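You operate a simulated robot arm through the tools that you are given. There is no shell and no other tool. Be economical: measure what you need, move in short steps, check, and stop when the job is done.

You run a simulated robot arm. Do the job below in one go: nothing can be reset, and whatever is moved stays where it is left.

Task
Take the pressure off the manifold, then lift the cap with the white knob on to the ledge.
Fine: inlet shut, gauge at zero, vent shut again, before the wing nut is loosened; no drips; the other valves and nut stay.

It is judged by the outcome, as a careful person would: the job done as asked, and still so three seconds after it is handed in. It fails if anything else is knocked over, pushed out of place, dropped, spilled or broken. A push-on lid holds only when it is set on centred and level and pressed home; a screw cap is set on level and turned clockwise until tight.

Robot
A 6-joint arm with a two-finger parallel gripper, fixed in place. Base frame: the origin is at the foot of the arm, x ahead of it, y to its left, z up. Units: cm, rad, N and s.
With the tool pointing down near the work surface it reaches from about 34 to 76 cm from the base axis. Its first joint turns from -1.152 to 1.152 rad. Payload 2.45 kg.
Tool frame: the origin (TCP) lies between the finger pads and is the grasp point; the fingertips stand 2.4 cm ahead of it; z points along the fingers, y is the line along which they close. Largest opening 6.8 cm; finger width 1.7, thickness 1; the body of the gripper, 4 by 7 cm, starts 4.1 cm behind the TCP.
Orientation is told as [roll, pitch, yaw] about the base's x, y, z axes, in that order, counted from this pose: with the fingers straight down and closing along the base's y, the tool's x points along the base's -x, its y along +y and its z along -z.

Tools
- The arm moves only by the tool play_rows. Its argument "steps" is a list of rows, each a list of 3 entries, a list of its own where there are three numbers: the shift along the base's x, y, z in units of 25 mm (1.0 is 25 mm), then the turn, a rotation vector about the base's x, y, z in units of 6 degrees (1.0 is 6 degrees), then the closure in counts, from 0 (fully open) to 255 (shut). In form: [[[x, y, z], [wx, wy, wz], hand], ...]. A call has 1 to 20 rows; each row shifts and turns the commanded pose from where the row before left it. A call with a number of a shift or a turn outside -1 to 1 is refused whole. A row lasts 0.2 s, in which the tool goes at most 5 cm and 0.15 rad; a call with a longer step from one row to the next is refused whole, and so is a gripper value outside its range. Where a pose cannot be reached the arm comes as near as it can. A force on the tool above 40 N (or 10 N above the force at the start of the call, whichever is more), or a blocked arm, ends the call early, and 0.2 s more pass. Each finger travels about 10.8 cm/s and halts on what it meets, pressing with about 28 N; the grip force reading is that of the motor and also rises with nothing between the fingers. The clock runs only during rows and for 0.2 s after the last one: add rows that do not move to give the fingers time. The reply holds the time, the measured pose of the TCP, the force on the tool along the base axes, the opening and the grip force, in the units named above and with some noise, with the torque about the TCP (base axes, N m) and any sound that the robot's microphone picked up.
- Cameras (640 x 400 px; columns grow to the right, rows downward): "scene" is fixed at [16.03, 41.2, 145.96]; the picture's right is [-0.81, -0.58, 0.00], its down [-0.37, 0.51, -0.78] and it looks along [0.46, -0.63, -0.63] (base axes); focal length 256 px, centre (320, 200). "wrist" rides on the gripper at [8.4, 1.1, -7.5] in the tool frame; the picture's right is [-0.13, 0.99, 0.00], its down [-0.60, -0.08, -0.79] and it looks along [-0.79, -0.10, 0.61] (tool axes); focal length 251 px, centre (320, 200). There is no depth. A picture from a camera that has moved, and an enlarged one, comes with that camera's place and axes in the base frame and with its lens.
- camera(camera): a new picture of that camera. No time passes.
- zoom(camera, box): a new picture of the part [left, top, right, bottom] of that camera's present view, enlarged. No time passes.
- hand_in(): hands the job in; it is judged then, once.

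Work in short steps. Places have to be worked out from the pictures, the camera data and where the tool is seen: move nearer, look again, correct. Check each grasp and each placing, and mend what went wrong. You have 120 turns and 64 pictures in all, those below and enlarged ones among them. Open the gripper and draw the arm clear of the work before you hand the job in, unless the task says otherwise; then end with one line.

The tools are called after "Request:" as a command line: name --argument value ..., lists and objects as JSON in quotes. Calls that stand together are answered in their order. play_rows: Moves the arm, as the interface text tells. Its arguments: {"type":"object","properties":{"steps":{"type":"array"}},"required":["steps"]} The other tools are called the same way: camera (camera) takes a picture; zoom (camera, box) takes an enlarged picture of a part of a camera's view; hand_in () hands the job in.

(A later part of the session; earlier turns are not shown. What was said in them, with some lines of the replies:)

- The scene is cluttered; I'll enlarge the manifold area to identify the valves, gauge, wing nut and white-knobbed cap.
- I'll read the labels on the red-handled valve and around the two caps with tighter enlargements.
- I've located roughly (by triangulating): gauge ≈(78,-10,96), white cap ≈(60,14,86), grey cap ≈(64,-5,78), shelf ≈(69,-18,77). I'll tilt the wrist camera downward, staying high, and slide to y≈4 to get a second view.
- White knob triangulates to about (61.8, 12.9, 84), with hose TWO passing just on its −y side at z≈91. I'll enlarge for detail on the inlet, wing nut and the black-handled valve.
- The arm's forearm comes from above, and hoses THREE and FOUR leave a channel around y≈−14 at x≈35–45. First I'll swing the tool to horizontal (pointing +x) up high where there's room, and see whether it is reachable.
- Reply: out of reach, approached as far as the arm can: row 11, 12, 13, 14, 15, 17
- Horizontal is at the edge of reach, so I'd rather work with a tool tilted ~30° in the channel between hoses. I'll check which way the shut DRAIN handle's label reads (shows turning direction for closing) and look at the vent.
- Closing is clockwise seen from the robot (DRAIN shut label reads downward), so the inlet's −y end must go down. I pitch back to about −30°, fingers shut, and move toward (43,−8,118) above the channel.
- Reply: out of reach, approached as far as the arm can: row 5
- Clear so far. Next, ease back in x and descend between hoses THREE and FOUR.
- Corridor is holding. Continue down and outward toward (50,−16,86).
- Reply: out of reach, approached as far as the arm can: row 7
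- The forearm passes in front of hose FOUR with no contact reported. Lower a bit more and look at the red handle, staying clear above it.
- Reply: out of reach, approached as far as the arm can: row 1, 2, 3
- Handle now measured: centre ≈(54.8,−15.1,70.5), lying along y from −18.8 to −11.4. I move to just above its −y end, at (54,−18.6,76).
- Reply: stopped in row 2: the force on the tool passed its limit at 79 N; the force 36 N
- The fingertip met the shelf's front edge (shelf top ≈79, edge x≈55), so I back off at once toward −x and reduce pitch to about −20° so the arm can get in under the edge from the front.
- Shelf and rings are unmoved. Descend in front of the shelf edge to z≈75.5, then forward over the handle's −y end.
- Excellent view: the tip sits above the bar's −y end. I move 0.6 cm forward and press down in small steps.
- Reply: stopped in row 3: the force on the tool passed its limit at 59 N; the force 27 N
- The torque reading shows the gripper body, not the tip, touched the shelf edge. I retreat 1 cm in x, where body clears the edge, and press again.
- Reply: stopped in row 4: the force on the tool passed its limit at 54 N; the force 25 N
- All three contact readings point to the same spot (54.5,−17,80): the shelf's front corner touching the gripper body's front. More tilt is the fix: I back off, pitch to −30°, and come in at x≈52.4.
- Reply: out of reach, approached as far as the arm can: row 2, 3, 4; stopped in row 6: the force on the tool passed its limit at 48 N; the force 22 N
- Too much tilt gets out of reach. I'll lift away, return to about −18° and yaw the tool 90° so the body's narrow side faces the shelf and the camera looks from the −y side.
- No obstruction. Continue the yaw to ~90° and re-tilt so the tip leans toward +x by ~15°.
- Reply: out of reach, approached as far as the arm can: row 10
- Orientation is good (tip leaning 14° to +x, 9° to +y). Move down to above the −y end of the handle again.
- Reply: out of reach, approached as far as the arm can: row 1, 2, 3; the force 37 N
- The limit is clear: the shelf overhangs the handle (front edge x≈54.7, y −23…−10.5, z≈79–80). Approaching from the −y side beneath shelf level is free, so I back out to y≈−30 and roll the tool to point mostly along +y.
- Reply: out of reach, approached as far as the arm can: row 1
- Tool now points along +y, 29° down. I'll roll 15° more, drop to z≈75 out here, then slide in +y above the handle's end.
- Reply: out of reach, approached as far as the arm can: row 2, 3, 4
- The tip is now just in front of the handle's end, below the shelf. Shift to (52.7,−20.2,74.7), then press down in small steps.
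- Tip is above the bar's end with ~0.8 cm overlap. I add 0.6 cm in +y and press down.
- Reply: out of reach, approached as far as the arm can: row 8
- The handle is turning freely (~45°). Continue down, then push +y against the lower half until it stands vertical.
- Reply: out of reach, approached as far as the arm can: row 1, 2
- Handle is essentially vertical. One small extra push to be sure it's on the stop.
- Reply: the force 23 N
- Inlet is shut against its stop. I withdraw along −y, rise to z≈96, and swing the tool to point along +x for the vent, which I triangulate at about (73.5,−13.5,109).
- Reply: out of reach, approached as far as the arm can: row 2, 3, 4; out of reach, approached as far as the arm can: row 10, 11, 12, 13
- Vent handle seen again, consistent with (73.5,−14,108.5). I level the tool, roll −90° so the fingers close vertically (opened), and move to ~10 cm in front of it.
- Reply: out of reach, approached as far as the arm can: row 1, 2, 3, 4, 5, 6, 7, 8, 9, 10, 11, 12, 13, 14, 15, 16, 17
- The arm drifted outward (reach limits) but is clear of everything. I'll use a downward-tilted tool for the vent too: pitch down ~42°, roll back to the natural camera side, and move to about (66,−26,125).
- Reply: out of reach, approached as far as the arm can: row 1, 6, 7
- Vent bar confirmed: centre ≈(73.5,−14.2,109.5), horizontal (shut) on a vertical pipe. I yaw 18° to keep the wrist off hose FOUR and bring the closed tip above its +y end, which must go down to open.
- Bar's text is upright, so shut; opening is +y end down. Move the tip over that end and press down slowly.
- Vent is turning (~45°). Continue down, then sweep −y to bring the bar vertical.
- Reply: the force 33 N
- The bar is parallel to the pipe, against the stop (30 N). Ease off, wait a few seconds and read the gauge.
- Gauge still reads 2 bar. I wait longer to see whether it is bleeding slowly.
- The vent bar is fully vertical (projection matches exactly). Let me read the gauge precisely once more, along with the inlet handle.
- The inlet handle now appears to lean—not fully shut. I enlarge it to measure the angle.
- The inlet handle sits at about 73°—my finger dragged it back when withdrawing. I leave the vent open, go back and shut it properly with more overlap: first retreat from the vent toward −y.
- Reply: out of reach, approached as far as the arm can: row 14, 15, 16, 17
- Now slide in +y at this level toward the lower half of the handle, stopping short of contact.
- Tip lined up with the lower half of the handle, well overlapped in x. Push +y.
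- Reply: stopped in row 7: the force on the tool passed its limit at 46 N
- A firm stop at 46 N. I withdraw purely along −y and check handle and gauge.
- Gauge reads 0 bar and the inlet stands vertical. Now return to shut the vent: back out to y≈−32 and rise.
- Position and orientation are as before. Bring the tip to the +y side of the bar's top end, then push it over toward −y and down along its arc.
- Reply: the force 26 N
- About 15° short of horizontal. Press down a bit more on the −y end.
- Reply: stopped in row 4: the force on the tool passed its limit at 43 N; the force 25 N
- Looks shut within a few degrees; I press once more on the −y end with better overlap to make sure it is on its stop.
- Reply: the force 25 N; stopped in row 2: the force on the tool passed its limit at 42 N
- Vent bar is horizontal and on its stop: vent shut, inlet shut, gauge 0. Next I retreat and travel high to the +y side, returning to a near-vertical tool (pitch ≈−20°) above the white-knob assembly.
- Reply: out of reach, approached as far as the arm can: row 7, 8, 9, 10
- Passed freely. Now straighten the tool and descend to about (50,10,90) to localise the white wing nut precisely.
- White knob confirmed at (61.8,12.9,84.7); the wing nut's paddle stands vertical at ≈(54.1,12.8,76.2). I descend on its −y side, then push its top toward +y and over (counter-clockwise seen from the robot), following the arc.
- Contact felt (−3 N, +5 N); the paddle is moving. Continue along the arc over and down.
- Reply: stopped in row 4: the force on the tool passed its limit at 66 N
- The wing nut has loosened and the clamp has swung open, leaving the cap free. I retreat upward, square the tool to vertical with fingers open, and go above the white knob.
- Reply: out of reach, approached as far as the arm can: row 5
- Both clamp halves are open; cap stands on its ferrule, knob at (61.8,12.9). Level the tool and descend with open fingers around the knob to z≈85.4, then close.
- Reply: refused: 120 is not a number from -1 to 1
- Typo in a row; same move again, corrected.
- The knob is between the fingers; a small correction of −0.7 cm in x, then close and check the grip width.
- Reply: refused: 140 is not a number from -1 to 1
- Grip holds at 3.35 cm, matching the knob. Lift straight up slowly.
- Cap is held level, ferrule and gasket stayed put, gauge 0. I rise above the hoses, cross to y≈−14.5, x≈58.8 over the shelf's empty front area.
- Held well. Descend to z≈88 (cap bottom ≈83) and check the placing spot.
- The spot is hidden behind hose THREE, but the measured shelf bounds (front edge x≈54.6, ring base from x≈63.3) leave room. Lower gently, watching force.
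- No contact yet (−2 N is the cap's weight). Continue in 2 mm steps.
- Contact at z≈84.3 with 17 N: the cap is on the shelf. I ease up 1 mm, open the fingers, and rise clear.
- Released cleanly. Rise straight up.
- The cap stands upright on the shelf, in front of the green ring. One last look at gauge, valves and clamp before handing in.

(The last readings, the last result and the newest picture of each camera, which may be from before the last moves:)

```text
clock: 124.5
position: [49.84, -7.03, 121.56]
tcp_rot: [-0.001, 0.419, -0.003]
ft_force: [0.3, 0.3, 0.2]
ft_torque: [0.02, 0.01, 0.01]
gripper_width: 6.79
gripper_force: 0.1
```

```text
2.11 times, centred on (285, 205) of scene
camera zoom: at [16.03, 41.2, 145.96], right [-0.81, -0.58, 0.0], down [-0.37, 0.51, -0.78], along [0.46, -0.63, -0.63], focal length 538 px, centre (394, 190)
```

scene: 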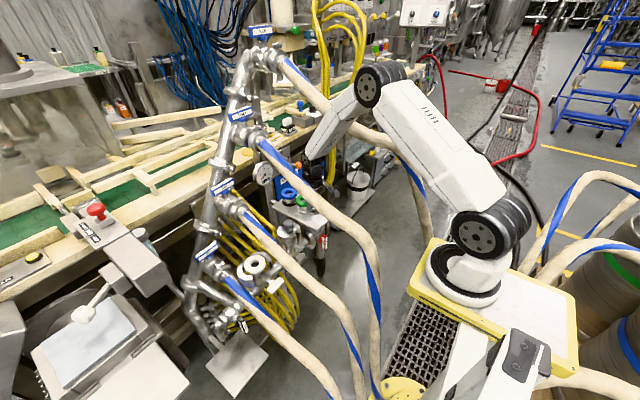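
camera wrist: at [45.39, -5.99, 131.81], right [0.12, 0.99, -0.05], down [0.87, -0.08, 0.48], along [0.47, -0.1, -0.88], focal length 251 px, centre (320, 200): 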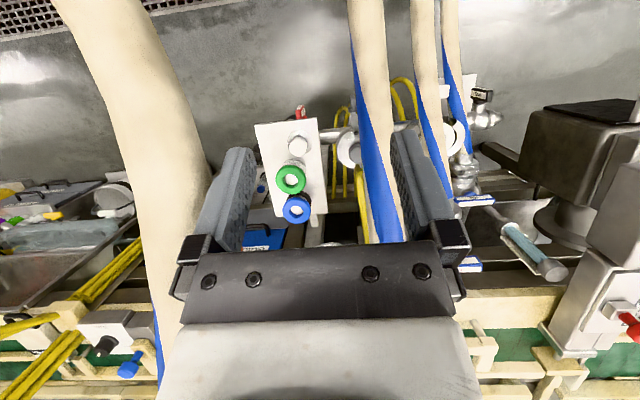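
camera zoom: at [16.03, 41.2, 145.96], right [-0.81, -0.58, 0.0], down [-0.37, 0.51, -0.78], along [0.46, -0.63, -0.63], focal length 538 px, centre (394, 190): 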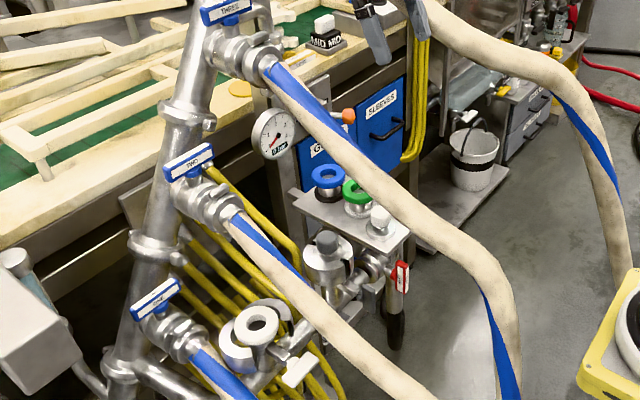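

Gauge at 0, inlet shut, and the cap is standing on the shelf. The other valves and the grey nut look untouched, and the arm is clear with the gripper open.

Request:
hand_in

```text
The job is handed in.
```

I shut the inlet, vented the manifold until the gauge read 0 bar, shut the vent again, loosened the white wing nut, and set the white-knob cap upright on the shelf beside the manifold, which I took to be the ledge. Early on, the gripper bumped the shelf's front edge several times (up to 79 N), but neither the shelf nor anything on it moved.
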